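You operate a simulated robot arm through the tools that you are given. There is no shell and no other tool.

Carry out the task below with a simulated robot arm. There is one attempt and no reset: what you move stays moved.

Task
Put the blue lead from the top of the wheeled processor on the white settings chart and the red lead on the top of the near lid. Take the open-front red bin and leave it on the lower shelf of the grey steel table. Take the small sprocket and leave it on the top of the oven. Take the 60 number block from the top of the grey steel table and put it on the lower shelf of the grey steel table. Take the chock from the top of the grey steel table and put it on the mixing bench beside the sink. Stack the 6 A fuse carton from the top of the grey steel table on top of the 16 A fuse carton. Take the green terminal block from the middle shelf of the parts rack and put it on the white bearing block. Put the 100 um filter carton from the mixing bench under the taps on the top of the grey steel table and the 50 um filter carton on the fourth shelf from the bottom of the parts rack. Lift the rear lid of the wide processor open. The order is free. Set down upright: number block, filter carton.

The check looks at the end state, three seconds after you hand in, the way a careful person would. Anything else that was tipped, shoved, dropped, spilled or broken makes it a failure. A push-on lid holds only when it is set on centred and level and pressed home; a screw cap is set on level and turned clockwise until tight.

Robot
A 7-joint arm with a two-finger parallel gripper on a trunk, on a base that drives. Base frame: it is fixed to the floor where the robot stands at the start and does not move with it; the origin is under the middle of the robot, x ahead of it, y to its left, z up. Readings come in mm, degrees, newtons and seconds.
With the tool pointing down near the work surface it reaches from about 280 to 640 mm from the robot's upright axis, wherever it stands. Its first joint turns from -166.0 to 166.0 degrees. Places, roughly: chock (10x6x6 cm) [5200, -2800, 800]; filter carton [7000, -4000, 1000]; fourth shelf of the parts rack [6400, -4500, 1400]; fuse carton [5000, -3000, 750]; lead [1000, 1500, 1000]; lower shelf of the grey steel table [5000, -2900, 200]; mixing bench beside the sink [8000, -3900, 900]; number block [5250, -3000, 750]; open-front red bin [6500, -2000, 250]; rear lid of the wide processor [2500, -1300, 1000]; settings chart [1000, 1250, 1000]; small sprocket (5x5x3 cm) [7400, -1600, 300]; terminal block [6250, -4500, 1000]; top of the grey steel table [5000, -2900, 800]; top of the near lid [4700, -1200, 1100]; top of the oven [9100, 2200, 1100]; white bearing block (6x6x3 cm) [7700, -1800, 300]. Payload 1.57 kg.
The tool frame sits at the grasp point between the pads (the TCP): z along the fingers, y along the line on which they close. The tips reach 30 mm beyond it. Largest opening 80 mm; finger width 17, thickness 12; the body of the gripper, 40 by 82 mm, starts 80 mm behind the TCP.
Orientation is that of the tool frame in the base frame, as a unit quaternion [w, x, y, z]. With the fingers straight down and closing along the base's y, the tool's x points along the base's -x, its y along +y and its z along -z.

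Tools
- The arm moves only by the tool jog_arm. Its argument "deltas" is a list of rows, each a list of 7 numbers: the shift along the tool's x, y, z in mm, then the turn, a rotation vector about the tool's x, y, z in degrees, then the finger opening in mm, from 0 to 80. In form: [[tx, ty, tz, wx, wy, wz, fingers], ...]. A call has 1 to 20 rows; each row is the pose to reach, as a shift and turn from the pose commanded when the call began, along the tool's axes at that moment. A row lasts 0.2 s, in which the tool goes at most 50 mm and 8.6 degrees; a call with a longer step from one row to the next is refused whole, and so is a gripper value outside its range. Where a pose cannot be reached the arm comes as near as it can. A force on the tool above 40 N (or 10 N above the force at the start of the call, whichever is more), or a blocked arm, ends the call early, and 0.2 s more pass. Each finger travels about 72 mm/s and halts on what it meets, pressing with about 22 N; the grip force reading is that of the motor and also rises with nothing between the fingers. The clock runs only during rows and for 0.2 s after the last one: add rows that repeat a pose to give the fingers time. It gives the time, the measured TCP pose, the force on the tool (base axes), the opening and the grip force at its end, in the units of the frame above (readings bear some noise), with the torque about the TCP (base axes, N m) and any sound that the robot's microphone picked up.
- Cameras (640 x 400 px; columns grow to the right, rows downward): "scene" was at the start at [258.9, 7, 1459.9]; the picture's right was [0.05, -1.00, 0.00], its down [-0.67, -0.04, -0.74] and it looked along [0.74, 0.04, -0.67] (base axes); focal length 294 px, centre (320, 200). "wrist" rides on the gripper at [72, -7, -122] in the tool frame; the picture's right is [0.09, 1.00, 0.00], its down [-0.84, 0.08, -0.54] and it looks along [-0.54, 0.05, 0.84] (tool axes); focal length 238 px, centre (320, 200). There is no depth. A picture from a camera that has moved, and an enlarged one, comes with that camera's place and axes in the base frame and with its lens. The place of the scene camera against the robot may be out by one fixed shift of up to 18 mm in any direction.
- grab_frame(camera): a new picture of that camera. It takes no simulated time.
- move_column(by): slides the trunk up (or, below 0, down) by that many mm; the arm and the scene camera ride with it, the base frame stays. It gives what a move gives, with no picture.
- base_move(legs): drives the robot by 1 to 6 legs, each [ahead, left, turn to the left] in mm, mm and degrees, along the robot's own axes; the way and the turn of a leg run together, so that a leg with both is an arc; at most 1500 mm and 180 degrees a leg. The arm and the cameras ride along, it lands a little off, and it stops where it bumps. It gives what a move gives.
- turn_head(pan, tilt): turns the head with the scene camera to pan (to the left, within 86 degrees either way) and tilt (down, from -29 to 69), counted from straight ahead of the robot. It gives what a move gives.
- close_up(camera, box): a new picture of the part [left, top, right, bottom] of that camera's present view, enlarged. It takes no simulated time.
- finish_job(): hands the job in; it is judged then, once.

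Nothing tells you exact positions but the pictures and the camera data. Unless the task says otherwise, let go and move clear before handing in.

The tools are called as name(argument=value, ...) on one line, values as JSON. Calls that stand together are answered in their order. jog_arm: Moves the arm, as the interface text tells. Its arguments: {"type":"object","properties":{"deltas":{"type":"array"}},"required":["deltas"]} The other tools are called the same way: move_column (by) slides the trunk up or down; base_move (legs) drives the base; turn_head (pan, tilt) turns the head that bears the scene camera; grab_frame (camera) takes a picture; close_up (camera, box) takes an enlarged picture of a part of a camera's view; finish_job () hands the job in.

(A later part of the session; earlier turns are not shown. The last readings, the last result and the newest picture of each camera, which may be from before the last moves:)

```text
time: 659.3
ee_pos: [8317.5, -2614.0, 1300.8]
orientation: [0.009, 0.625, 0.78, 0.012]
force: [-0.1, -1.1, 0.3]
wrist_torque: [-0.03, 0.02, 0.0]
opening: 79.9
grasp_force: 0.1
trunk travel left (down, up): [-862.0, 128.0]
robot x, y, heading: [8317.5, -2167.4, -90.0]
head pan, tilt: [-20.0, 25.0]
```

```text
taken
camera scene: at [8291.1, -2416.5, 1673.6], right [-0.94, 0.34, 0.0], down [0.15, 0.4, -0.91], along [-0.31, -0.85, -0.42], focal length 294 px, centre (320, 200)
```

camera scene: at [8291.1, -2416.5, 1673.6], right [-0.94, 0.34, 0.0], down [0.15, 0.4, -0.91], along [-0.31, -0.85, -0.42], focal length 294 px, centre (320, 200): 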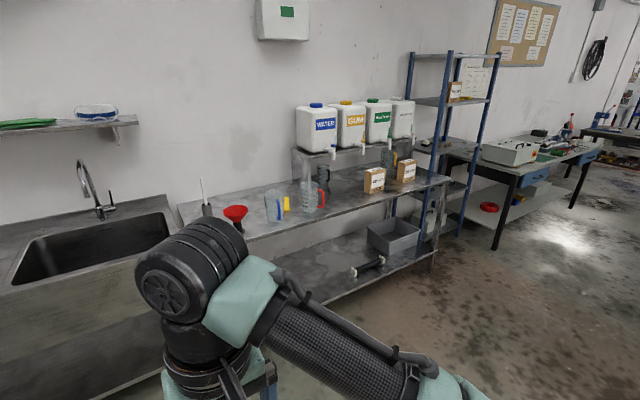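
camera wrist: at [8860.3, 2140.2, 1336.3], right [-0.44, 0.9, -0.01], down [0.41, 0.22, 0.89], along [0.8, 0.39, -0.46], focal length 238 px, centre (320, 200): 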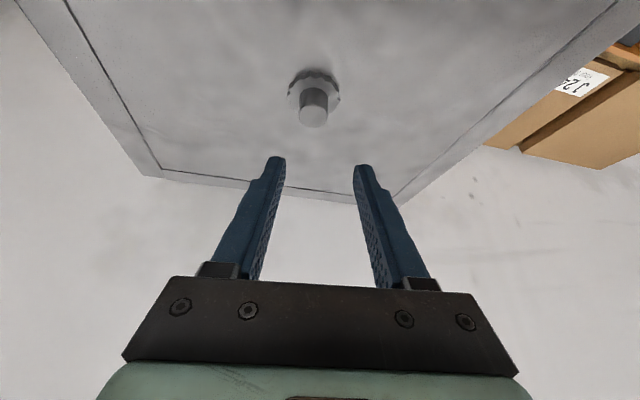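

base_move(legs=[[620, -557, 0], [620, -557, 0], [0, 0, 12]])

turn_head(pan=0, tilt=45)

grab_frame(camera="scene")

grab_frame(camera="wrist")

```text
time: 668.5
ee_pos: [7289.6, -3841.3, 1300.0]
orientation: [0.007, 0.543, 0.84, 0.013]
force: [0.1, -0.9, -0.3]
wrist_torque: [0.01, -0.02, 0.0]
opening: 79.8
grasp_force: 0.0
trunk travel left (down, up): [-862.0, 128.0]
robot x, y, heading: [7196.6, -3397.9, -78.8]
head pan, tilt: [-20.0, 25.0]
```

```text
time: 669.4
ee_pos: [7290.8, -3841.2, 1300.6]
orientation: [0.008, 0.543, 0.84, 0.014]
force: [-0.2, 0.4, 1.0]
wrist_torque: [-0.01, -0.02, 0.0]
opening: 79.9
grasp_force: 0.0
trunk travel left (down, up): [-862.0, 128.0]
robot x, y, heading: [7200.1, -3397.9, -78.7]
head pan, tilt: [0.0, 45.0]
```

```text
taken
camera scene: at [7254.6, -3642.7, 1643.1], right [-0.98, -0.2, 0.0], down [-0.14, 0.69, -0.71], along [0.14, -0.69, -0.71], focal length 294 px, centre (320, 200)
```

scene: 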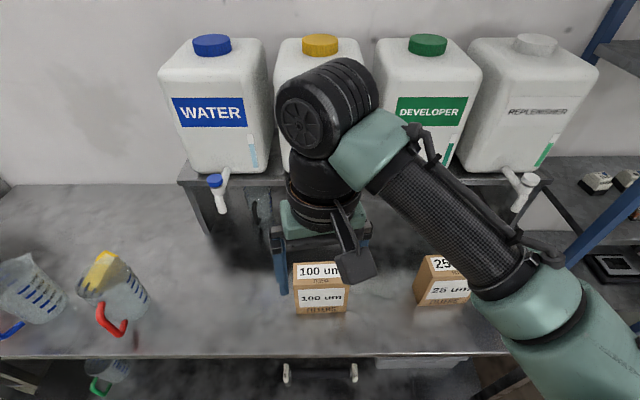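

```text
taken
camera wrist: at [7251.2, -3780.4, 1421.6], right [0.87, 0.49, 0.03], down [0.4, -0.74, 0.54], along [0.29, -0.46, -0.84], focal length 238 px, centre (320, 200)
```

wrist: 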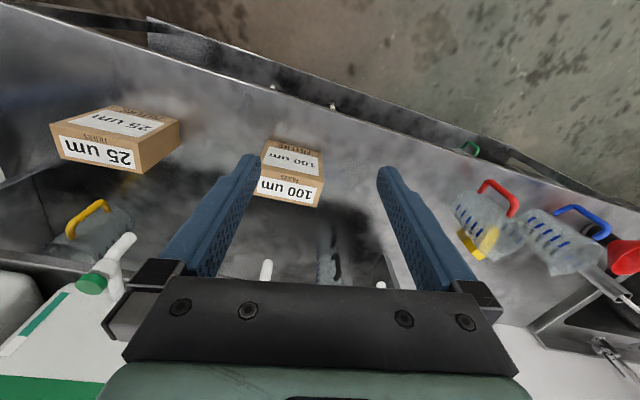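

base_move(legs=[[110, 0, 0]])

jog_arm(deltas=[[-6.4, -3.8, 0, 0.2, 0.1, -8.1, 80], [-12.8, -7.5, 0, 0.3, 0.2, -16.1, 80], [-19.2, -11.3, 0, 0.5, 0.4, -24.2, 80], [-25.6, -15.1, 0, 0.6, 0.5, -32.3, 80], [-32, -18.9, 0, 0.8, 0.6, -40.4, 80], [-38.4, -22.6, 0, 1, 0.7, -48.4, 80], [-44.8, -26.4, 0, 1.1, 0.8, -56.5, 80], [-51.2, -30.2, 0, 1.3, 1, -64.6, 80], [-57.6, -33.9, 0, 1.4, 1.1, -72.6, 80], [-64, -37.7, 0, 1.6, 1.2, -80.7, 80], [-64, -37.7, 0, 1.6, 1.2, -80.7, 80]])

move_column(by=-170)

grab_frame(camera="wrist")

```text
time: 670.5
ee_pos: [7312.1, -3947.1, 1301.7]
orientation: [0.008, 0.542, 0.84, 0.013]
force: [0.3, 0.1, -0.6]
wrist_torque: [0.0, 0.03, 0.0]
opening: 79.9
grasp_force: 0.1
trunk travel left (down, up): [-862.0, 128.0]
robot x, y, heading: [7219.8, -3505.4, -78.4]
head pan, tilt: [0.0, 45.0]
```

```text
time: 672.9
ee_pos: [7303.8, -4022.1, 1300.5]
orientation: [-0.001, -0.132, 0.991, 0.0]
force: [0.2, -0.7, 0.8]
wrist_torque: [0.0, 0.03, 0.01]
opening: 79.7
grasp_force: 0.0
trunk travel left (down, up): [-862.0, 128.0]
robot x, y, heading: [7221.8, -3504.9, -78.4]
head pan, tilt: [0.0, 45.0]
```

```text
time: 674.9
ee_pos: [7302.9, -4022.3, 1130.2]
orientation: [-0.001, -0.13, 0.992, 0.0]
force: [-0.3, 0.4, 0.0]
wrist_torque: [-0.04, -0.04, 0.05]
opening: 79.9
grasp_force: 0.1
trunk travel left (down, up): [-692.0, 298.0]
robot x, y, heading: [7222.4, -3508.6, -78.5]
head pan, tilt: [0.0, 45.0]
```

```text
taken
camera wrist: at [7236.9, -4047.0, 1251.0], right [-0.35, 0.94, 0.0], down [0.79, 0.29, 0.54], along [0.51, 0.19, -0.84], focal length 238 px, centre (320, 200)
```

wrist: 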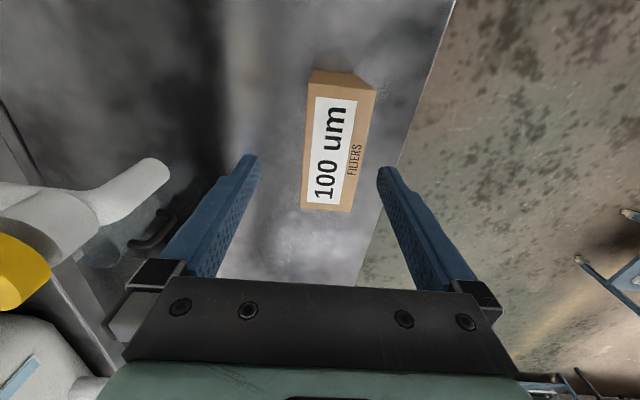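

jog_arm(deltas=[[-12, 8, 0, 0, 0, 0, 80], [-23.4, 16, 20, 0, 0, 0, 80], [-23.4, 16, 60, 0, 0, 0, 80], [-23.4, 16, 85, 0, 0, 0, 80], [-23.4, 16, 85, 0, 0, 0, 80]])

grab_frame(camera="wrist")

```text
time: 676.1
ee_pos: [7322.3, -4001.1, 1045.8]
orientation: [-0.001, -0.13, 0.991, -0.001]
force: [-0.6, 0.7, 0.5]
wrist_torque: [-0.01, -0.01, 0.0]
opening: 80.1
grasp_force: 0.0
trunk travel left (down, up): [-692.0, 298.0]
robot x, y, heading: [7220.8, -3505.2, -78.6]
head pan, tilt: [0.0, 45.0]
```

```text
taken
camera wrist: at [7255.4, -4026.0, 1165.9], right [-0.35, 0.94, 0.0], down [0.79, 0.29, 0.54], along [0.51, 0.19, -0.84], focal length 238 px, centre (320, 200)
```

wrist: 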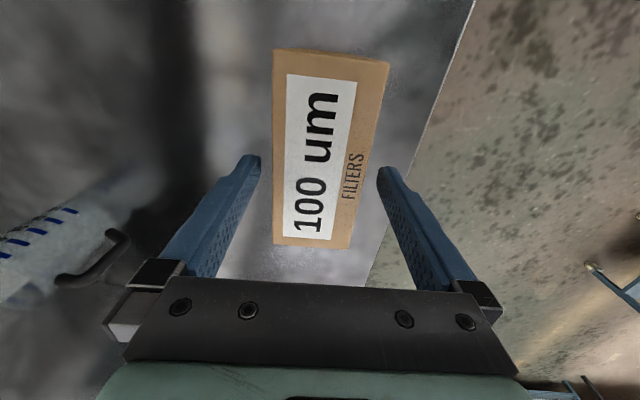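

jog_arm(deltas=[[0, 0.5, 20, 0, 0, 0, 80], [0, 0.5, 40, 0, 0, 0, 80], [0, 0.5, 52, 0, 0, 0, 80], [0, 0.5, 52, 0, 0, 0, 70], [0, 0.5, 52, 0, 0, 0, 60], [0, 0.5, 52, 0, 0, 0, 50], [0, 0.5, 52, 0, 0, 0, 40], [0, 0.5, 52, 0, 0, 0, 40]])

jog_arm(deltas=[[0, 0, -10, 0, 0, 0, 40], [0, 10, -40, 0, 0, 0, 40], [0, 35, -70, 0, 0, 0, 40], [0, 60, -100, 0, 0, 0, 40], [0, 90, -130, 0, 0, 0, 40], [0, 90, -130, 0, 0, 0, 40]])

grab_frame(camera="wrist")

```text
time: 677.9
ee_pos: [7321.7, -4000.5, 993.6]
orientation: [-0.001, -0.131, 0.991, -0.001]
force: [0.8, -1.3, -0.6]
wrist_torque: [-0.04, -0.06, -0.01]
opening: 59.8
grasp_force: 22.4
trunk travel left (down, up): [-692.0, 298.0]
robot x, y, heading: [7219.3, -3506.5, -78.6]
head pan, tilt: [0.0, 45.0]
```

```text
time: 679.3
ee_pos: [7299.2, -3912.5, 1123.2]
orientation: [0.0, -0.13, 0.992, 0.0]
force: [0.5, -1.1, -5.7]
wrist_torque: [0.01, -0.02, -0.03]
opening: 60.0
grasp_force: 21.8
trunk travel left (down, up): [-692.0, 298.0]
robot x, y, heading: [7223.4, -3506.2, -78.2]
head pan, tilt: [0.0, 45.0]
```

```text
taken
camera wrist: at [7233.1, -3937.1, 1243.1], right [-0.35, 0.94, 0.0], down [0.79, 0.29, 0.54], along [0.51, 0.19, -0.84], focal length 238 px, centre (320, 200)
```

wrist: 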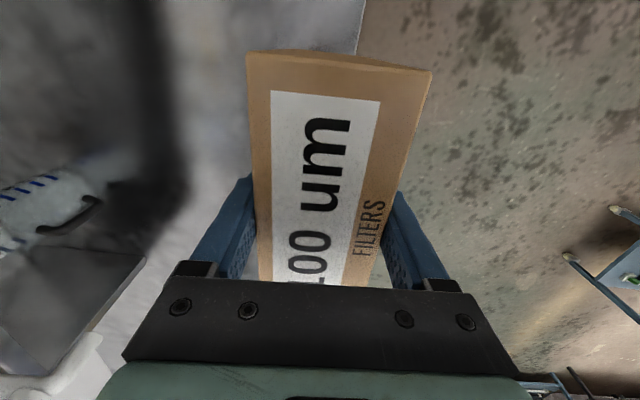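

100 µm carton held. Driving to the grey table by a clear route.

base_move(legs=[[-300, 0, 0], [0, 0, -137.7], [1305, 0, 0], [0, 0, 22]])

turn_head(pan=20, tilt=30)

grab_frame(camera="scene")

```text
time: 694.3
ee_pos: [5710.4, -2330.8, 1120.4]
orientation: [-0.001, 0.771, 0.637, 0.001]
force: [0.2, -0.4, -5.3]
wrist_torque: [-0.01, 0.02, -0.02]
opening: 60.1
grasp_force: 21.7
trunk travel left (down, up): [-692.0, 298.0]
robot x, y, heading: [6112.4, -2435.5, 165.6]
head pan, tilt: [0.0, 45.0]
```

```text
time: 695.1
ee_pos: [5711.3, -2330.0, 1121.5]
orientation: [0.0, 0.771, 0.637, 0.0]
force: [-0.2, 0.1, -3.8]
wrist_torque: [0.01, -0.03, -0.01]
opening: 59.6
grasp_force: 21.7
trunk travel left (down, up): [-692.0, 298.0]
robot x, y, heading: [6109.7, -2438.1, 165.5]
head pan, tilt: [20.0, 30.0]
```

```text
taken
camera scene: at [5860.3, -2399.9, 1495.5], right [-0.1, 1.0, 0.0], down [0.5, 0.05, -0.87], along [-0.86, -0.08, -0.5], focal length 294 px, centre (320, 200)
```

scene: 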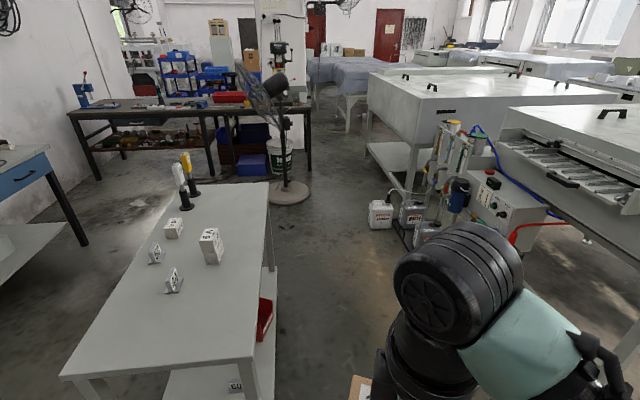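

Table's east part is free; I'll place the carton from the table's east end.

base_move(legs=[[0, 527, 0], [133, 0, 0]])

jog_arm(deltas=[[0, -22, 0, 0, 0, 0, 40], [0, -45, 0, 0, 0, 0, 40], [0, -68, 0, 0, 0, 0, 40], [0, -90, 0, 0, 0, 0, 40], [0, -90, 0, 0, 0, 0, 40]])

grab_frame(camera="wrist")

turn_head(pan=5, tilt=50)

grab_frame(camera="scene")

```text
time: 699.1
ee_pos: [5449.7, -2806.8, 1121.3]
orientation: [-0.001, 0.773, 0.634, 0.0]
force: [-0.1, 1.1, -4.6]
wrist_torque: [-0.01, 0.01, 0.03]
opening: 59.6
grasp_force: 21.9
trunk travel left (down, up): [-692.0, 298.0]
robot x, y, heading: [5847.8, -2913.2, 165.5]
head pan, tilt: [20.0, 30.0]
```

```text
time: 700.3
ee_pos: [5363.1, -2788.8, 1121.1]
orientation: [-0.001, 0.773, 0.635, 0.001]
force: [0.1, 0.0, -4.8]
wrist_torque: [-0.07, 0.04, -0.02]
opening: 59.9
grasp_force: 21.8
trunk travel left (down, up): [-692.0, 298.0]
robot x, y, heading: [5848.2, -2914.3, 165.4]
head pan, tilt: [20.0, 30.0]
```

```text
taken
camera wrist: at [5370.1, -2718.2, 1242.5], right [0.99, -0.1, 0.0], down [-0.09, -0.84, 0.54], along [-0.06, -0.54, -0.84], focal length 238 px, centre (320, 200)
```

wrist: 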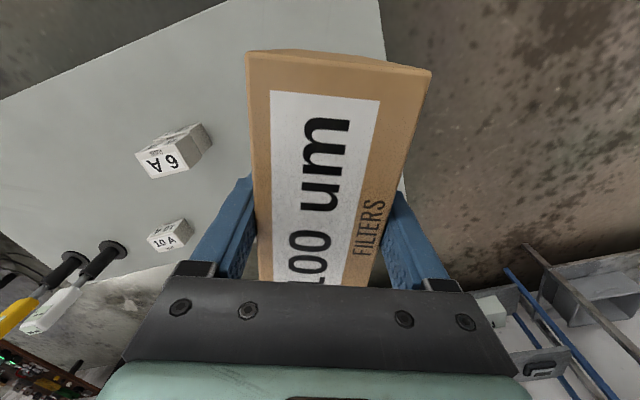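

```text
time: 701.1
ee_pos: [5362.5, -2789.9, 1121.4]
orientation: [0.0, 0.772, 0.635, 0.001]
force: [0.3, -0.4, -4.7]
wrist_torque: [-0.04, 0.01, -0.01]
opening: 59.8
grasp_force: 21.9
trunk travel left (down, up): [-692.0, 298.0]
robot x, y, heading: [5845.6, -2919.4, 165.3]
head pan, tilt: [5.0, 50.0]
```

```text
taken
camera scene: at [5613.8, -2856.8, 1466.1], right [0.17, 0.99, 0.0], down [0.75, -0.13, -0.64], along [-0.63, 0.11, -0.77], focal length 294 px, centre (320, 200)
```

scene: 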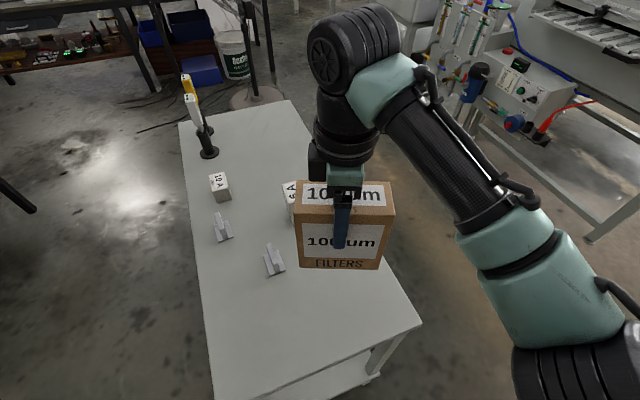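

jog_arm(deltas=[[0, 0, 40, 0, 0, 0, 40], [0, 0, 80, 0, 0, 0, 40], [0, 0, 120, 0, 0, 0, 40], [0, 0, 160, 0, 0, 0, 40], [0, 0, 188, 0, 0, 0, 40], [0, 0, 188, 0, 0, 0, 40]])

grab_frame(camera="scene")

```text
time: 702.5
ee_pos: [5360.4, -2788.5, 933.6]
orientation: [-0.001, 0.773, 0.635, 0.0]
force: [0.5, 0.5, -4.5]
wrist_torque: [-0.06, 0.06, -0.01]
opening: 59.7
grasp_force: 21.8
trunk travel left (down, up): [-692.0, 298.0]
robot x, y, heading: [5847.8, -2914.7, 165.5]
head pan, tilt: [5.0, 50.0]
```

```text
taken
camera scene: at [5614.0, -2856.8, 1466.1], right [0.17, 0.99, 0.0], down [0.76, -0.13, -0.64], along [-0.63, 0.11, -0.77], focal length 294 px, centre (320, 200)
```

scene: 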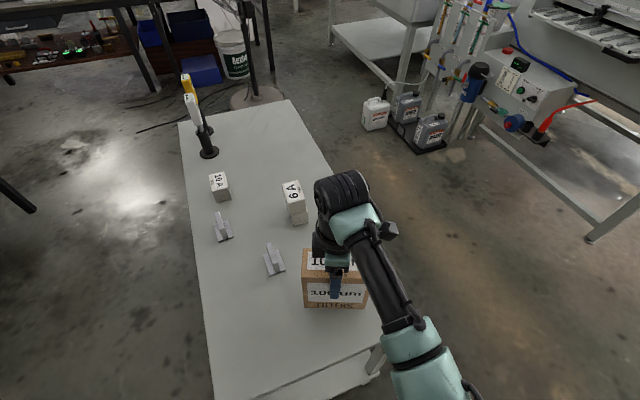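

jog_arm(deltas=[[0, 0, 4, 0, 0, 0, 40], [0, 0, 8, 0, 0, 0, 40], [0, 0, 12, 0, 0, 0, 40], [0, 0, 16, 0, 0, 0, 40], [0, 0, 18, 0, 0, 0, 40], [0, 0, 20, 0, 0, 0, 40]])

```text
time: 704.0
ee_pos: [5361.7, -2788.7, 913.8]
orientation: [0.0, 0.773, 0.635, 0.001]
force: [-0.3, 0.2, -5.2]
wrist_torque: [-0.06, 0.01, 0.02]
opening: 60.0
grasp_force: 22.0
trunk travel left (down, up): [-692.0, 298.0]
robot x, y, heading: [5850.4, -2917.1, 165.3]
head pan, tilt: [5.0, 50.0]
```

jog_arm(deltas=[[0, 0, 2, 0, 0, 0, 40], [0, 0, 4, 0, 0, 0, 40], [0, 0, 6, 0, 0, 0, 40], [0, 0, 8, 0, 0, 0, 40], [0, 0, 10, 0, 0, 0, 40], [0, 0, 10, 0, 0, 0, 40]])

```text
time: 705.4
ee_pos: [5361.6, -2788.5, 904.1]
orientation: [-0.003, 0.773, 0.635, -0.001]
force: [-2.3, 1.1, 12.5]
wrist_torque: [-0.15, -0.26, -0.11]
opening: 59.8
grasp_force: 21.9
trunk travel left (down, up): [-692.0, 298.0]
robot x, y, heading: [5852.7, -2916.9, 165.4]
head pan, tilt: [5.0, 50.0]
```

Contact. Releasing and lifting clear.

jog_arm(deltas=[[0, 0, -1.5, 0, 0, 0, 59], [0, 0, -1.5, 0, 0, 0, 63], [0, 0, -1.5, 0, 0, 0, 70], [0, 0, -1.5, 0, 0, 0, 78], [0, 0, -1.5, 0, 0, 0, 80], [0, 0, -30, 0, 0, 0, 80], [0, 0, -75, 0, 0, 0, 80], [0, 0, -120, 0, 0, 0, 80], [0, 0, -160, 0, 0, 0, 80], [0, 0, -200, 0, 0, 0, 80]])

base_move(legs=[[-250, 0, 0]])

turn_head(pan=0, tilt=35)

grab_frame(camera="scene")

close_up(camera="scene", box=[120, 120, 400, 400])

```text
time: 707.5
ee_pos: [5362.2, -2789.1, 1104.5]
orientation: [0.0, 0.773, 0.635, 0.001]
force: [1.1, 0.1, 0.9]
wrist_torque: [0.02, 0.0, 0.04]
opening: 79.9
grasp_force: 0.1
trunk travel left (down, up): [-692.0, 298.0]
robot x, y, heading: [5850.6, -2913.6, 165.3]
head pan, tilt: [5.0, 50.0]
```

```text
time: 709.4
ee_pos: [5603.9, -2853.1, 1105.2]
orientation: [-0.002, 0.772, 0.636, -0.001]
force: [0.1, 0.2, 0.0]
wrist_torque: [0.0, 0.02, -0.01]
opening: 80.0
grasp_force: 0.0
trunk travel left (down, up): [-692.0, 298.0]
robot x, y, heading: [6092.7, -2977.6, 165.7]
head pan, tilt: [5.0, 50.0]
```

```text
time: 710.1
ee_pos: [5602.1, -2853.7, 1103.5]
orientation: [-0.001, 0.772, 0.636, 0.0]
force: [-0.5, 0.3, -0.9]
wrist_torque: [0.01, 0.02, 0.01]
opening: 80.2
grasp_force: 0.0
trunk travel left (down, up): [-692.0, 298.0]
robot x, y, heading: [6084.0, -2977.7, 165.4]
head pan, tilt: [0.0, 35.0]
```

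```text
taken
camera scene: at [5845.4, -2910.9, 1487.8], right [0.25, 0.97, 0.0], down [0.56, -0.14, -0.82], along [-0.79, 0.21, -0.57], focal length 294 px, centre (320, 200)
```

scene: 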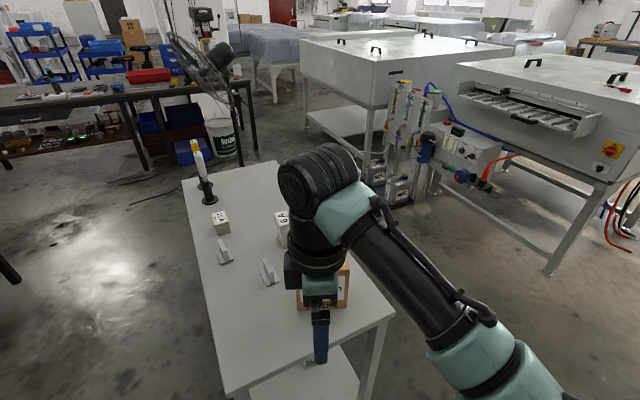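

```text
1.43 times, centred on (260, 260) of scene
camera zoom: at [5845.4, -2910.9, 1487.8], right [0.25, 0.97, 0.0], down [0.56, -0.14, -0.82], along [-0.79, 0.21, -0.57], focal length 420 px, centre (406, 114)
```

zoom: 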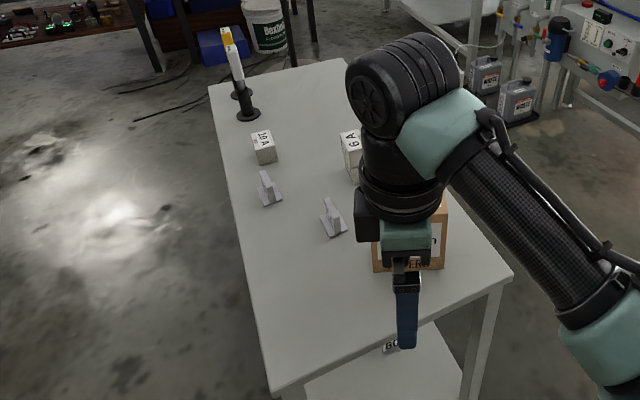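

Carton placed. Last task: the rear lid of the wide processor. Driving back to the aisle.

base_move(legs=[[0, 0, -75], [1500, 130, 0], [1500, 0, 0], [350, 0, 0], [0, 0, 90]])

move_column(by=200)

base_move(legs=[[1500, 0, 0], [1400, 0, 0]])

turn_head(pan=60, tilt=25)

grab_frame(camera="scene")

```text
refused: leg 2 is longer than a leg can be; nothing moved
```

```text
time: 712.3
ee_pos: [5602.1, -2854.2, 1304.7]
orientation: [0.0, 0.772, 0.636, 0.0]
force: [-0.1, 0.9, -0.7]
wrist_torque: [-0.01, -0.03, 0.02]
opening: 79.9
grasp_force: 0.1
trunk travel left (down, up): [-892.0, 98.0]
robot x, y, heading: [6092.3, -2976.1, 165.3]
head pan, tilt: [0.0, 35.0]
```

```text
time: 724.0
ee_pos: [3218.9, -2224.7, 1301.3]
orientation: [0.002, 0.773, 0.634, 0.002]
force: [-0.4, 1.0, -0.9]
wrist_torque: [0.0, -0.08, 0.0]
opening: 79.9
grasp_force: 0.1
trunk travel left (down, up): [-892.0, 98.0]
robot x, y, heading: [3707.8, -2349.1, 165.2]
head pan, tilt: [0.0, 35.0]
stopped in leg 2: the robot was blocked; the commanded pose is now the measured one
```

```text
time: 725.3
ee_pos: [3224.4, -2225.1, 1305.8]
orientation: [-0.001, 0.774, 0.633, 0.0]
force: [-1.1, -0.5, -0.4]
wrist_torque: [0.03, -0.01, 0.04]
opening: 80.1
grasp_force: 0.1
trunk travel left (down, up): [-892.0, 98.0]
robot x, y, heading: [3708.8, -2354.7, 165.1]
head pan, tilt: [60.0, 25.0]
```

```text
taken
camera scene: at [3486.3, -2372.2, 1703.7], right [-0.71, 0.71, 0.0], down [0.3, 0.3, -0.91], along [-0.64, -0.64, -0.42], focal length 294 px, centre (320, 200)
```

scene: 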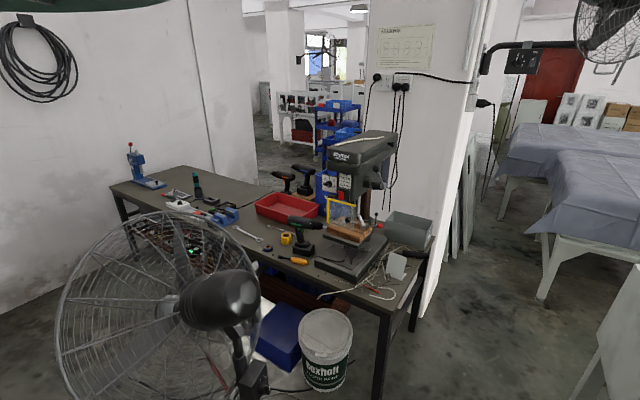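

The first drive was refused and the following forward legs ran from the wrong place, so I must check what happened. Looking back toward the table.

turn_head(pan=86, tilt=20)

grab_frame(camera="scene")

turn_head(pan=0, tilt=45)

grab_frame(camera="scene")

turn_head(pan=-80, tilt=25)

grab_frame(camera="scene")

```text
time: 726.2
ee_pos: [3223.8, -2225.9, 1304.5]
orientation: [-0.001, 0.773, 0.634, 0.0]
force: [0.3, -0.1, -0.8]
wrist_torque: [-0.02, -0.02, 0.02]
opening: 80.1
grasp_force: 0.0
trunk travel left (down, up): [-892.0, 98.0]
robot x, y, heading: [3711.0, -2355.8, 164.9]
head pan, tilt: [85.9, 20.0]
```

```text
taken
camera scene: at [3520.4, -2394.9, 1711.7], right [-0.95, 0.33, 0.0], down [0.11, 0.32, -0.94], along [-0.31, -0.89, -0.34], focal length 294 px, centre (320, 200)
```

scene: 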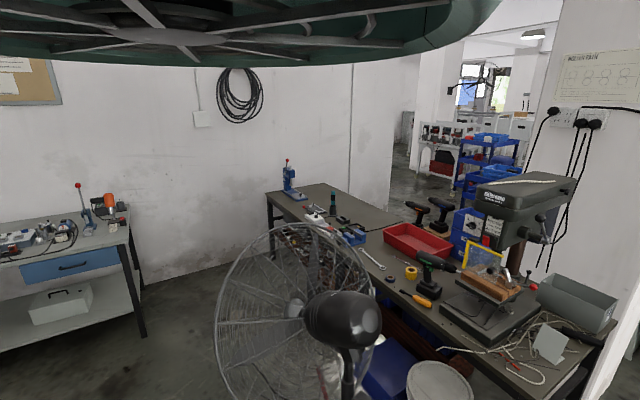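

```text
time: 727.8
ee_pos: [3223.5, -2226.1, 1303.4]
orientation: [-0.001, 0.773, 0.634, 0.0]
force: [-0.2, -0.7, 0.1]
wrist_torque: [0.01, 0.02, 0.01]
opening: 79.9
grasp_force: 0.0
trunk travel left (down, up): [-892.0, 98.0]
robot x, y, heading: [3709.9, -2352.1, 165.1]
head pan, tilt: [0.0, 45.0]
```

```text
taken
camera scene: at [3472.2, -2286.1, 1673.1], right [0.26, 0.97, 0.0], down [0.68, -0.18, -0.71], along [-0.68, 0.18, -0.71], focal length 294 px, centre (320, 200)
```

scene: 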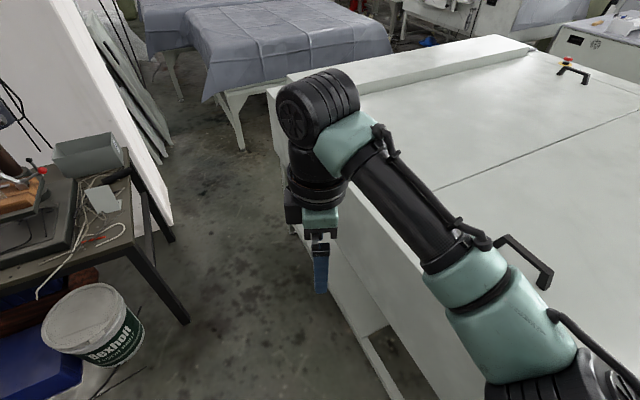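

```text
time: 729.4
ee_pos: [3223.4, -2226.1, 1304.4]
orientation: [0.0, 0.773, 0.635, 0.0]
force: [0.7, -0.3, 0.1]
wrist_torque: [-0.01, -0.03, 0.02]
opening: 80.0
grasp_force: 0.1
trunk travel left (down, up): [-892.0, 98.0]
robot x, y, heading: [3708.9, -2356.4, 165.2]
head pan, tilt: [-80.0, 25.0]
```

```text
taken
camera scene: at [3558.6, -2215.1, 1703.6], right [1.0, -0.08, 0.0], down [-0.04, -0.42, -0.91], along [0.08, 0.9, -0.42], focal length 294 px, centre (320, 200)
```

scene: 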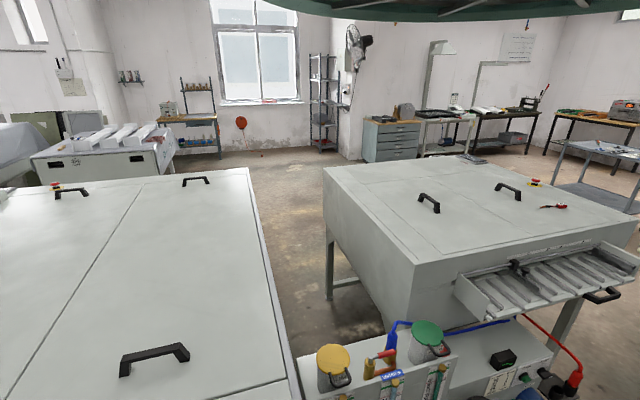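

base_move(legs=[[0, 0, -80]])

turn_head(pan=-86, tilt=25)

grab_frame(camera="scene")

```text
time: 733.2
ee_pos: [3751.9, -1852.1, 1303.6]
orientation: [0.001, 1.0, -0.012, 0.001]
force: [0.3, -0.2, -0.4]
wrist_torque: [0.0, 0.01, -0.02]
opening: 79.9
grasp_force: 0.1
trunk travel left (down, up): [-892.0, 98.0]
robot x, y, heading: [3712.5, -2352.9, 84.7]
head pan, tilt: [-80.0, 25.0]
```

```text
time: 733.9
ee_pos: [3752.7, -1851.8, 1303.7]
orientation: [0.0, 1.0, -0.013, 0.001]
force: [-0.3, 0.2, -0.6]
wrist_torque: [0.01, -0.01, -0.03]
opening: 79.8
grasp_force: 0.0
trunk travel left (down, up): [-892.0, 98.0]
robot x, y, heading: [3711.8, -2352.3, 84.9]
head pan, tilt: [-85.9, 25.0]
```

```text
taken
camera scene: at [3822.4, -2182.8, 1703.7], right [-0.02, -1.0, 0.0], down [-0.42, 0.01, -0.91], along [0.91, -0.02, -0.42], focal length 294 px, centre (320, 200)
```

scene: 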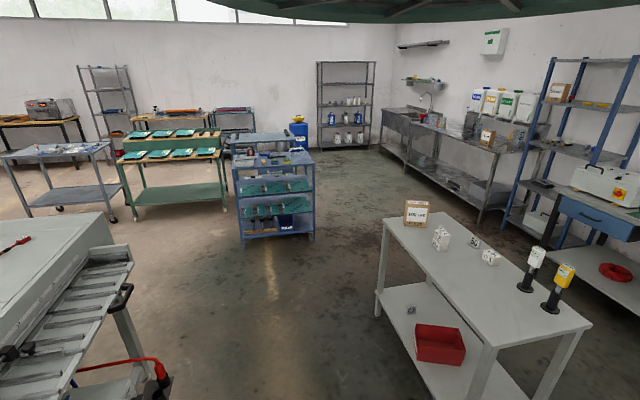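

close_up(camera="scene", box=[360, 190, 600, 400])

close_up(camera="scene", box=[380, 190, 540, 290])

```text
1.90 times, centred on (480, 295) of scene
camera zoom: at [3822.4, -2182.8, 1703.7], right [-0.02, -1.0, 0.0], down [-0.42, 0.01, -0.91], along [0.91, -0.02, -0.42], focal length 560 px, centre (15, 19)
```

zoom: 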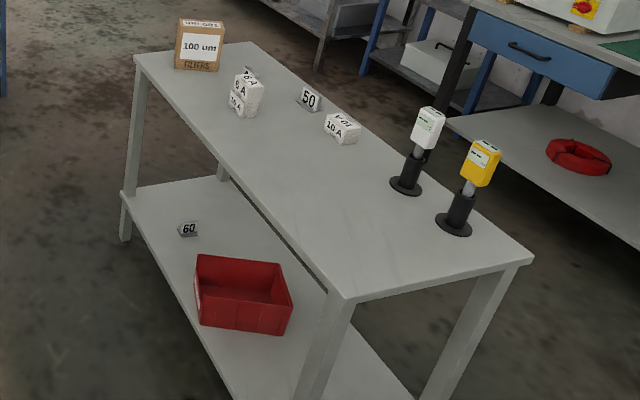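

```text
4.00 times, centred on (460, 240) of scene
camera zoom: at [3822.4, -2182.8, 1703.7], right [-0.02, -1.0, 0.0], down [-0.42, 0.01, -0.91], along [0.91, -0.02, -0.42], focal length 1177 px, centre (-240, 40)
```

zoom: 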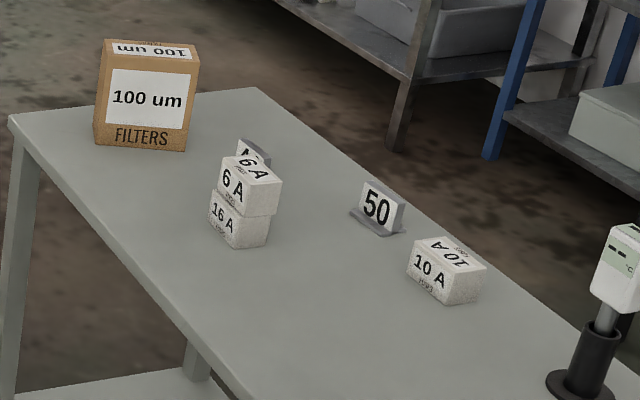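

Good news: the table and everything on it is undisturbed. Now driving round to the aisle side of the wide processor, one step at a time.

base_move(legs=[[0, 0, -75], [1100, 150, 0], [1000, 150, 0], [0, 0, 80]])

```text
time: 738.1
ee_pos: [4217.6, -2257.9, 1303.2]
orientation: [0.002, 0.786, -0.618, 0.0]
force: [0.4, 1.1, -0.5]
wrist_torque: [-0.01, 0.01, 0.02]
opening: 80.4
grasp_force: 0.0
trunk travel left (down, up): [-892.0, 98.0]
robot x, y, heading: [3723.4, -2345.8, 10.3]
head pan, tilt: [-85.9, 25.0]
stopped in leg 2: the robot was blocked; the commanded pose is now the measured one
```

base_move(legs=[[0, 60, 0]])

base_move(legs=[[60, 0, 0]])

turn_head(pan=0, tilt=30)

grab_frame(camera="scene")

turn_head(pan=-86, tilt=20)

grab_frame(camera="scene")

```text
time: 739.1
ee_pos: [4211.2, -2228.1, 1303.7]
orientation: [0.001, 0.787, -0.617, 0.002]
force: [0.1, 0.3, 0.1]
wrist_torque: [-0.03, -0.03, -0.04]
opening: 80.1
grasp_force: 0.1
trunk travel left (down, up): [-892.0, 98.0]
robot x, y, heading: [3716.0, -2320.3, 10.0]
head pan, tilt: [-85.9, 25.0]
stopped in leg 1: the robot was blocked; the commanded pose is now the measured one
```

```text
time: 740.0
ee_pos: [4270.1, -2220.6, 1303.0]
orientation: [0.0, 0.786, -0.618, 0.002]
force: [-0.3, -0.8, 0.5]
wrist_torque: [-0.04, -0.02, -0.02]
opening: 80.2
grasp_force: 0.0
trunk travel left (down, up): [-892.0, 98.0]
robot x, y, heading: [3775.5, -2311.3, 10.2]
head pan, tilt: [-85.9, 25.0]
```

```text
time: 741.6
ee_pos: [4270.7, -2221.8, 1303.4]
orientation: [0.001, 0.787, -0.617, 0.001]
force: [0.3, 0.3, -0.1]
wrist_torque: [0.01, -0.03, -0.02]
opening: 80.2
grasp_force: 0.1
trunk travel left (down, up): [-892.0, 98.0]
robot x, y, heading: [3773.4, -2313.0, 10.1]
head pan, tilt: [0.0, 30.0]
```

```text
taken
camera scene: at [4038.7, -2262.7, 1695.7], right [0.17, -0.98, 0.0], down [-0.49, -0.09, -0.87], along [0.85, 0.15, -0.5], focal length 294 px, centre (320, 200)
```

scene: 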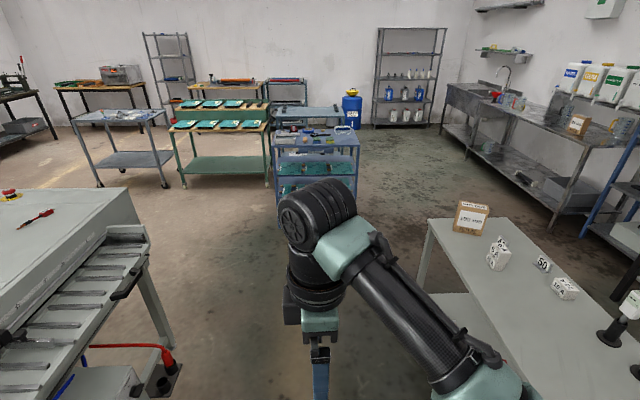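

```text
time: 743.2
ee_pos: [4270.4, -2220.9, 1303.9]
orientation: [0.001, 0.787, -0.617, -0.001]
force: [-0.7, 0.5, 0.4]
wrist_torque: [0.0, -0.01, 0.0]
opening: 80.0
grasp_force: 0.0
trunk travel left (down, up): [-892.0, 98.0]
robot x, y, heading: [3775.1, -2308.5, 10.1]
head pan, tilt: [-85.9, 20.0]
```

```text
taken
camera scene: at [3972.5, -2368.7, 1711.7], right [-0.97, -0.25, 0.0], down [-0.08, 0.33, -0.94], along [0.23, -0.91, -0.34], focal length 294 px, centre (320, 200)
```

scene: 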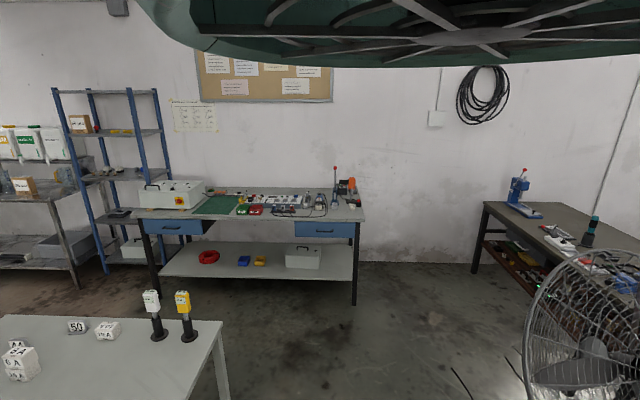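

base_move(legs=[[1100, 0, 0], [950, 0, 0], [0, 0, 80]])

```text
time: 756.8
ee_pos: [5782.3, -1449.0, 1304.4]
orientation: [0.0, 0.999, 0.032, 0.001]
force: [-0.4, -0.1, 0.9]
wrist_torque: [0.01, 0.0, 0.0]
opening: 79.8
grasp_force: 0.1
trunk travel left (down, up): [-892.0, 98.0]
robot x, y, heading: [5785.7, -1952.4, 90.0]
head pan, tilt: [-85.9, 20.0]
```

base_move(legs=[[1400, 0, 0], [900, 0, 0], [0, 0, 90]])

```text
time: 772.0
ee_pos: [5279.4, 345.8, 1304.7]
orientation: [-0.001, 0.684, 0.729, 0.001]
force: [0.7, -0.5, 0.2]
wrist_torque: [-0.05, 0.05, 0.03]
opening: 80.3
grasp_force: 0.0
trunk travel left (down, up): [-892.0, 98.0]
robot x, y, heading: [5783.3, 348.2, -180.1]
head pan, tilt: [-85.9, 20.0]
```

base_move(legs=[[1500, 0, 0], [1500, 0, 0], [300, 0, 0]])

turn_head(pan=80, tilt=25)

grab_frame(camera="scene")

close_up(camera="scene", box=[100, 80, 580, 380])

```text
time: 788.0
ee_pos: [1994.4, 363.8, 1305.3]
orientation: [-0.001, 0.687, 0.726, 0.001]
force: [0.0, 0.0, -0.3]
wrist_torque: [0.02, 0.02, -0.03]
opening: 79.9
grasp_force: 0.0
trunk travel left (down, up): [-892.0, 98.0]
robot x, y, heading: [2497.5, 365.6, 179.7]
head pan, tilt: [-85.9, 20.0]
```

```text
time: 790.6
ee_pos: [1995.8, 362.7, 1304.6]
orientation: [-0.001, 0.687, 0.727, 0.002]
force: [-0.6, 0.0, 0.9]
wrist_torque: [0.0, 0.0, 0.0]
opening: 80.0
grasp_force: 0.1
trunk travel left (down, up): [-892.0, 98.0]
robot x, y, heading: [2495.0, 363.5, 179.6]
head pan, tilt: [80.0, 25.0]
```

```text
taken
camera scene: at [2315.9, 274.9, 1703.7], right [-0.98, 0.18, 0.0], down [0.08, 0.42, -0.91], along [-0.16, -0.89, -0.42], focal length 294 px, centre (320, 200)
```

scene: 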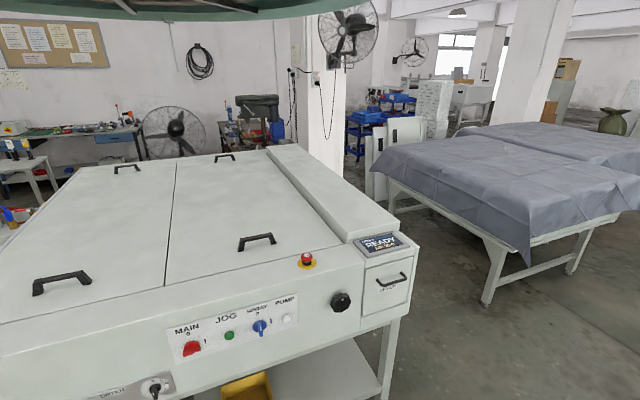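

```text
1.33 times, centred on (340, 230) of scene
camera zoom: at [2315.9, 274.9, 1703.7], right [-0.98, 0.18, 0.0], down [0.08, 0.42, -0.91], along [-0.16, -0.89, -0.42], focal length 392 px, centre (293, 160)
```

zoom: 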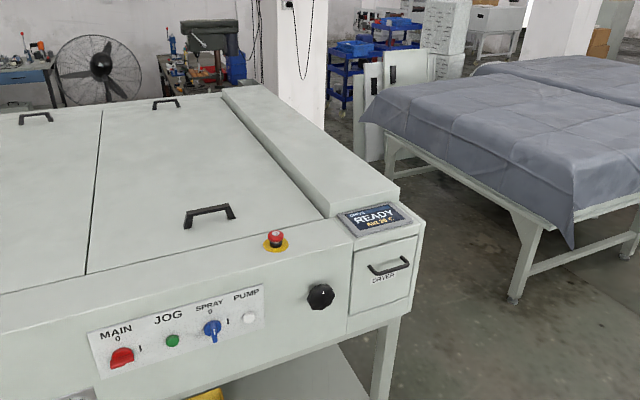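

base_move(legs=[[165, 500, 0], [0, 0, 103]])

turn_head(pan=0, tilt=45)

grab_frame(camera="scene")

grab_frame(camera="wrist")

turn_head(pan=0, tilt=20)

close_up(camera="scene", box=[160, 100, 480, 300])

```text
time: 797.9
ee_pos: [2431.8, -627.1, 1304.3]
orientation: [0.0, -0.133, 0.991, 0.0]
force: [0.3, 0.1, 0.0]
wrist_torque: [0.02, 0.01, 0.0]
opening: 79.9
grasp_force: 0.1
trunk travel left (down, up): [-892.0, 98.0]
robot x, y, heading: [2327.5, -136.5, -78.1]
head pan, tilt: [80.0, 25.0]
```

```text
time: 799.4
ee_pos: [2432.0, -627.3, 1303.6]
orientation: [-0.001, -0.134, 0.991, -0.001]
force: [0.1, 0.2, 0.1]
wrist_torque: [-0.01, -0.01, 0.02]
opening: 80.0
grasp_force: 0.0
trunk travel left (down, up): [-892.0, 98.0]
robot x, y, heading: [2327.2, -137.7, -78.4]
head pan, tilt: [0.0, 45.0]
```

```text
taken
camera scene: at [2384.2, -380.1, 1673.1], right [-0.98, -0.2, 0.0], down [-0.14, 0.69, -0.71], along [0.14, -0.69, -0.71], focal length 294 px, centre (320, 200)
```

scene: 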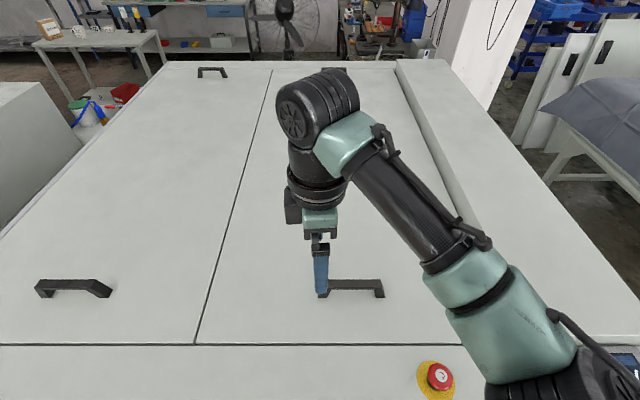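

```text
taken
camera wrist: at [2364.3, -653.7, 1425.4], right [-0.35, 0.94, 0.0], down [0.79, 0.3, 0.54], along [0.51, 0.19, -0.84], focal length 238 px, centre (320, 200)
```

wrist: 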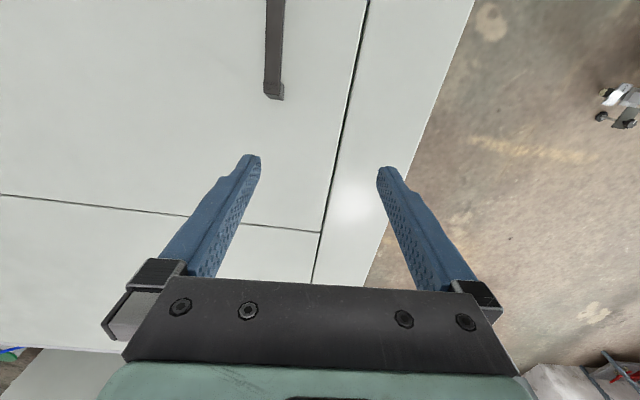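

```text
time: 800.3
ee_pos: [2432.1, -628.9, 1304.4]
orientation: [-0.001, -0.133, 0.991, 0.0]
force: [0.1, 0.6, 0.1]
wrist_torque: [-0.03, 0.01, 0.0]
opening: 80.0
grasp_force: 0.1
trunk travel left (down, up): [-892.0, 98.0]
robot x, y, heading: [2325.7, -138.3, -78.3]
head pan, tilt: [0.0, 20.0]
```

```text
2.00 times, centred on (320, 200) of scene
camera zoom: at [2386.5, -391.7, 1711.7], right [-0.98, -0.2, 0.0], down [-0.07, 0.34, -0.94], along [0.19, -0.92, -0.34], focal length 588 px, centre (320, 200)
```

zoom: 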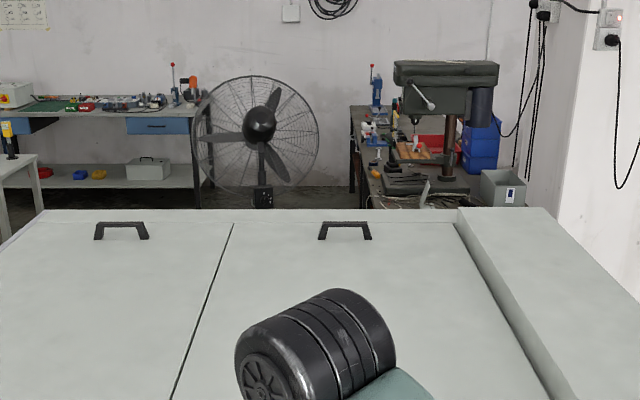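

I'll test how the lid is hinged by gripping its front handle. Moving over the handle bar.

jog_arm(deltas=[[25, -25, 20, 0, 0, 0, 80], [45, -50, 60, 0, 0, 0, 80], [60, -75, 100, 0, 0, 0, 80], [74, -76, 130, 0, 0, 0, 80], [74, -76, 130, 0, 0, 0, 80]])

grab_frame(camera="wrist")

turn_head(pan=5, tilt=50)

grab_frame(camera="scene")

```text
refused: row 2 steps farther than a row can; nothing moved
```

```text
taken
camera wrist: at [2364.3, -653.7, 1425.4], right [-0.35, 0.94, 0.0], down [0.79, 0.3, 0.54], along [0.51, 0.19, -0.84], focal length 238 px, centre (320, 200)
```

wrist: 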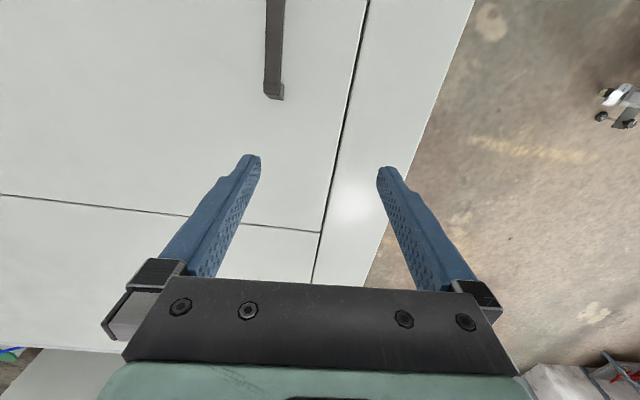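

```text
time: 801.3
ee_pos: [2431.6, -628.8, 1304.4]
orientation: [0.0, -0.134, 0.991, -0.001]
force: [0.7, -0.3, -0.2]
wrist_torque: [-0.02, 0.01, 0.0]
opening: 80.1
grasp_force: 0.1
trunk travel left (down, up): [-892.0, 98.0]
robot x, y, heading: [2326.8, -137.1, -78.5]
head pan, tilt: [5.0, 50.0]
```

```text
taken
camera scene: at [2389.8, -374.3, 1666.2], right [-0.96, -0.29, 0.0], down [-0.22, 0.73, -0.64], along [0.18, -0.62, -0.77], focal length 294 px, centre (320, 200)
```

scene: 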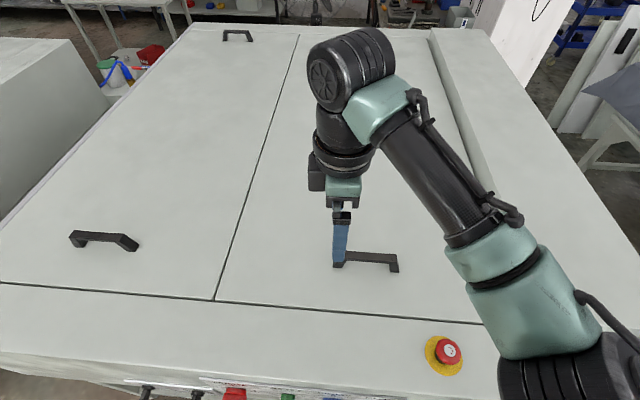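

jog_arm(deltas=[[20, -20, 10, 0, 0, 0, 80], [40, -40, 30, 0, 0, 0, 80], [60, -60, 60, 0, 0, 0, 80], [74, -74, 95, 0, 0, 0, 80], [74, -74, 130, 0, 0, 0, 80], [74, -74, 140, 0, 0, 0, 80], [74, -74, 140, 0, 0, 0, 80]])

grab_frame(camera="wrist")

close_up(camera="scene", box=[200, 160, 480, 360])

```text
time: 802.9
ee_pos: [2378.8, -720.0, 1165.3]
orientation: [-0.001, -0.133, 0.991, -0.001]
force: [0.2, -0.4, 0.3]
wrist_torque: [-0.01, -0.02, -0.03]
opening: 80.2
grasp_force: 0.0
trunk travel left (down, up): [-892.0, 98.0]
robot x, y, heading: [2328.5, -137.4, -78.0]
head pan, tilt: [5.0, 50.0]
```

```text
taken
camera wrist: at [2312.2, -745.0, 1285.8], right [-0.35, 0.94, 0.0], down [0.79, 0.3, 0.54], along [0.51, 0.19, -0.84], focal length 238 px, centre (320, 200)
```

wrist: 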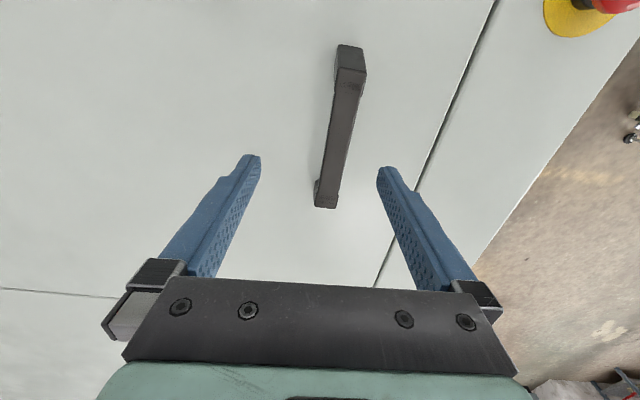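

```text
2.00 times, centred on (340, 260) of scene
camera zoom: at [2389.7, -374.3, 1666.2], right [-0.96, -0.29, 0.0], down [-0.22, 0.73, -0.64], along [0.18, -0.62, -0.77], focal length 588 px, centre (280, 80)
```

zoom: 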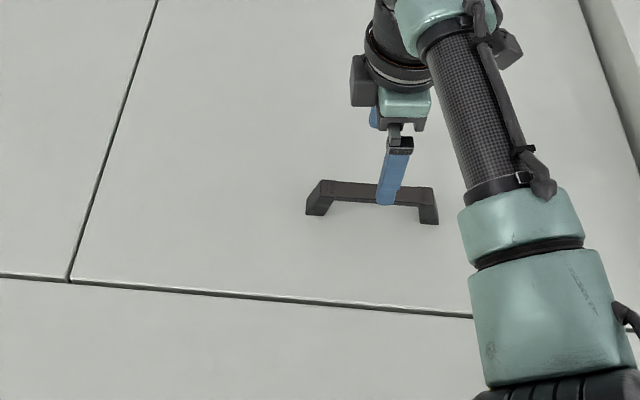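

jog_arm(deltas=[[2, 6, 15, 0, 0, 0, 80], [2, 12, 30, 0, 0, 0, 80], [2, 12, 40, 0, 0, 0, 80], [2, 12, 40, 0, 0, 0, 80]])

grab_frame(camera="wrist")

close_up(camera="scene", box=[260, 200, 440, 320])

```text
time: 803.9
ee_pos: [2373.5, -708.1, 1124.3]
orientation: [-0.001, -0.133, 0.991, -0.001]
force: [0.6, 0.8, -0.6]
wrist_torque: [0.0, 0.01, 0.0]
opening: 80.1
grasp_force: 0.0
trunk travel left (down, up): [-892.0, 98.0]
robot x, y, heading: [2324.7, -134.0, -78.6]
head pan, tilt: [5.0, 50.0]
```

```text
taken
camera wrist: at [2307.0, -733.5, 1245.2], right [-0.35, 0.94, 0.0], down [0.79, 0.3, 0.54], along [0.51, 0.19, -0.84], focal length 238 px, centre (320, 200)
```

wrist: 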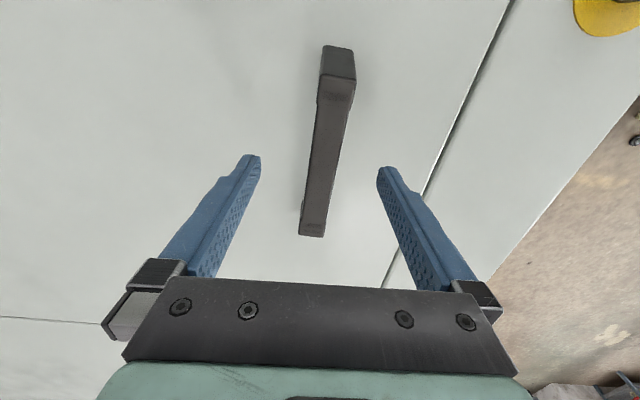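

```text
3.33 times, centred on (350, 260) of scene
camera zoom: at [2389.7, -374.2, 1666.2], right [-0.96, -0.29, 0.0], down [-0.22, 0.73, -0.64], along [0.18, -0.62, -0.77], focal length 981 px, centre (220, 0)
```

zoom: 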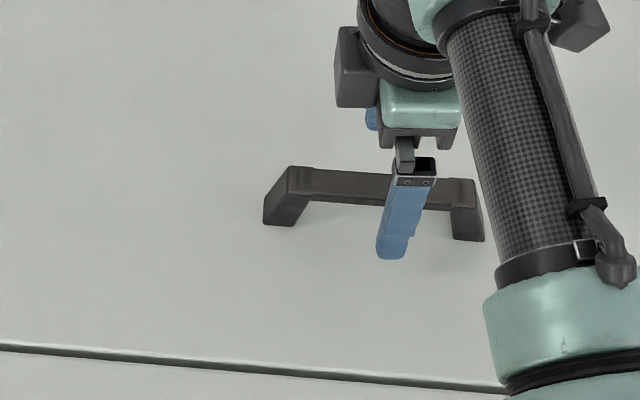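

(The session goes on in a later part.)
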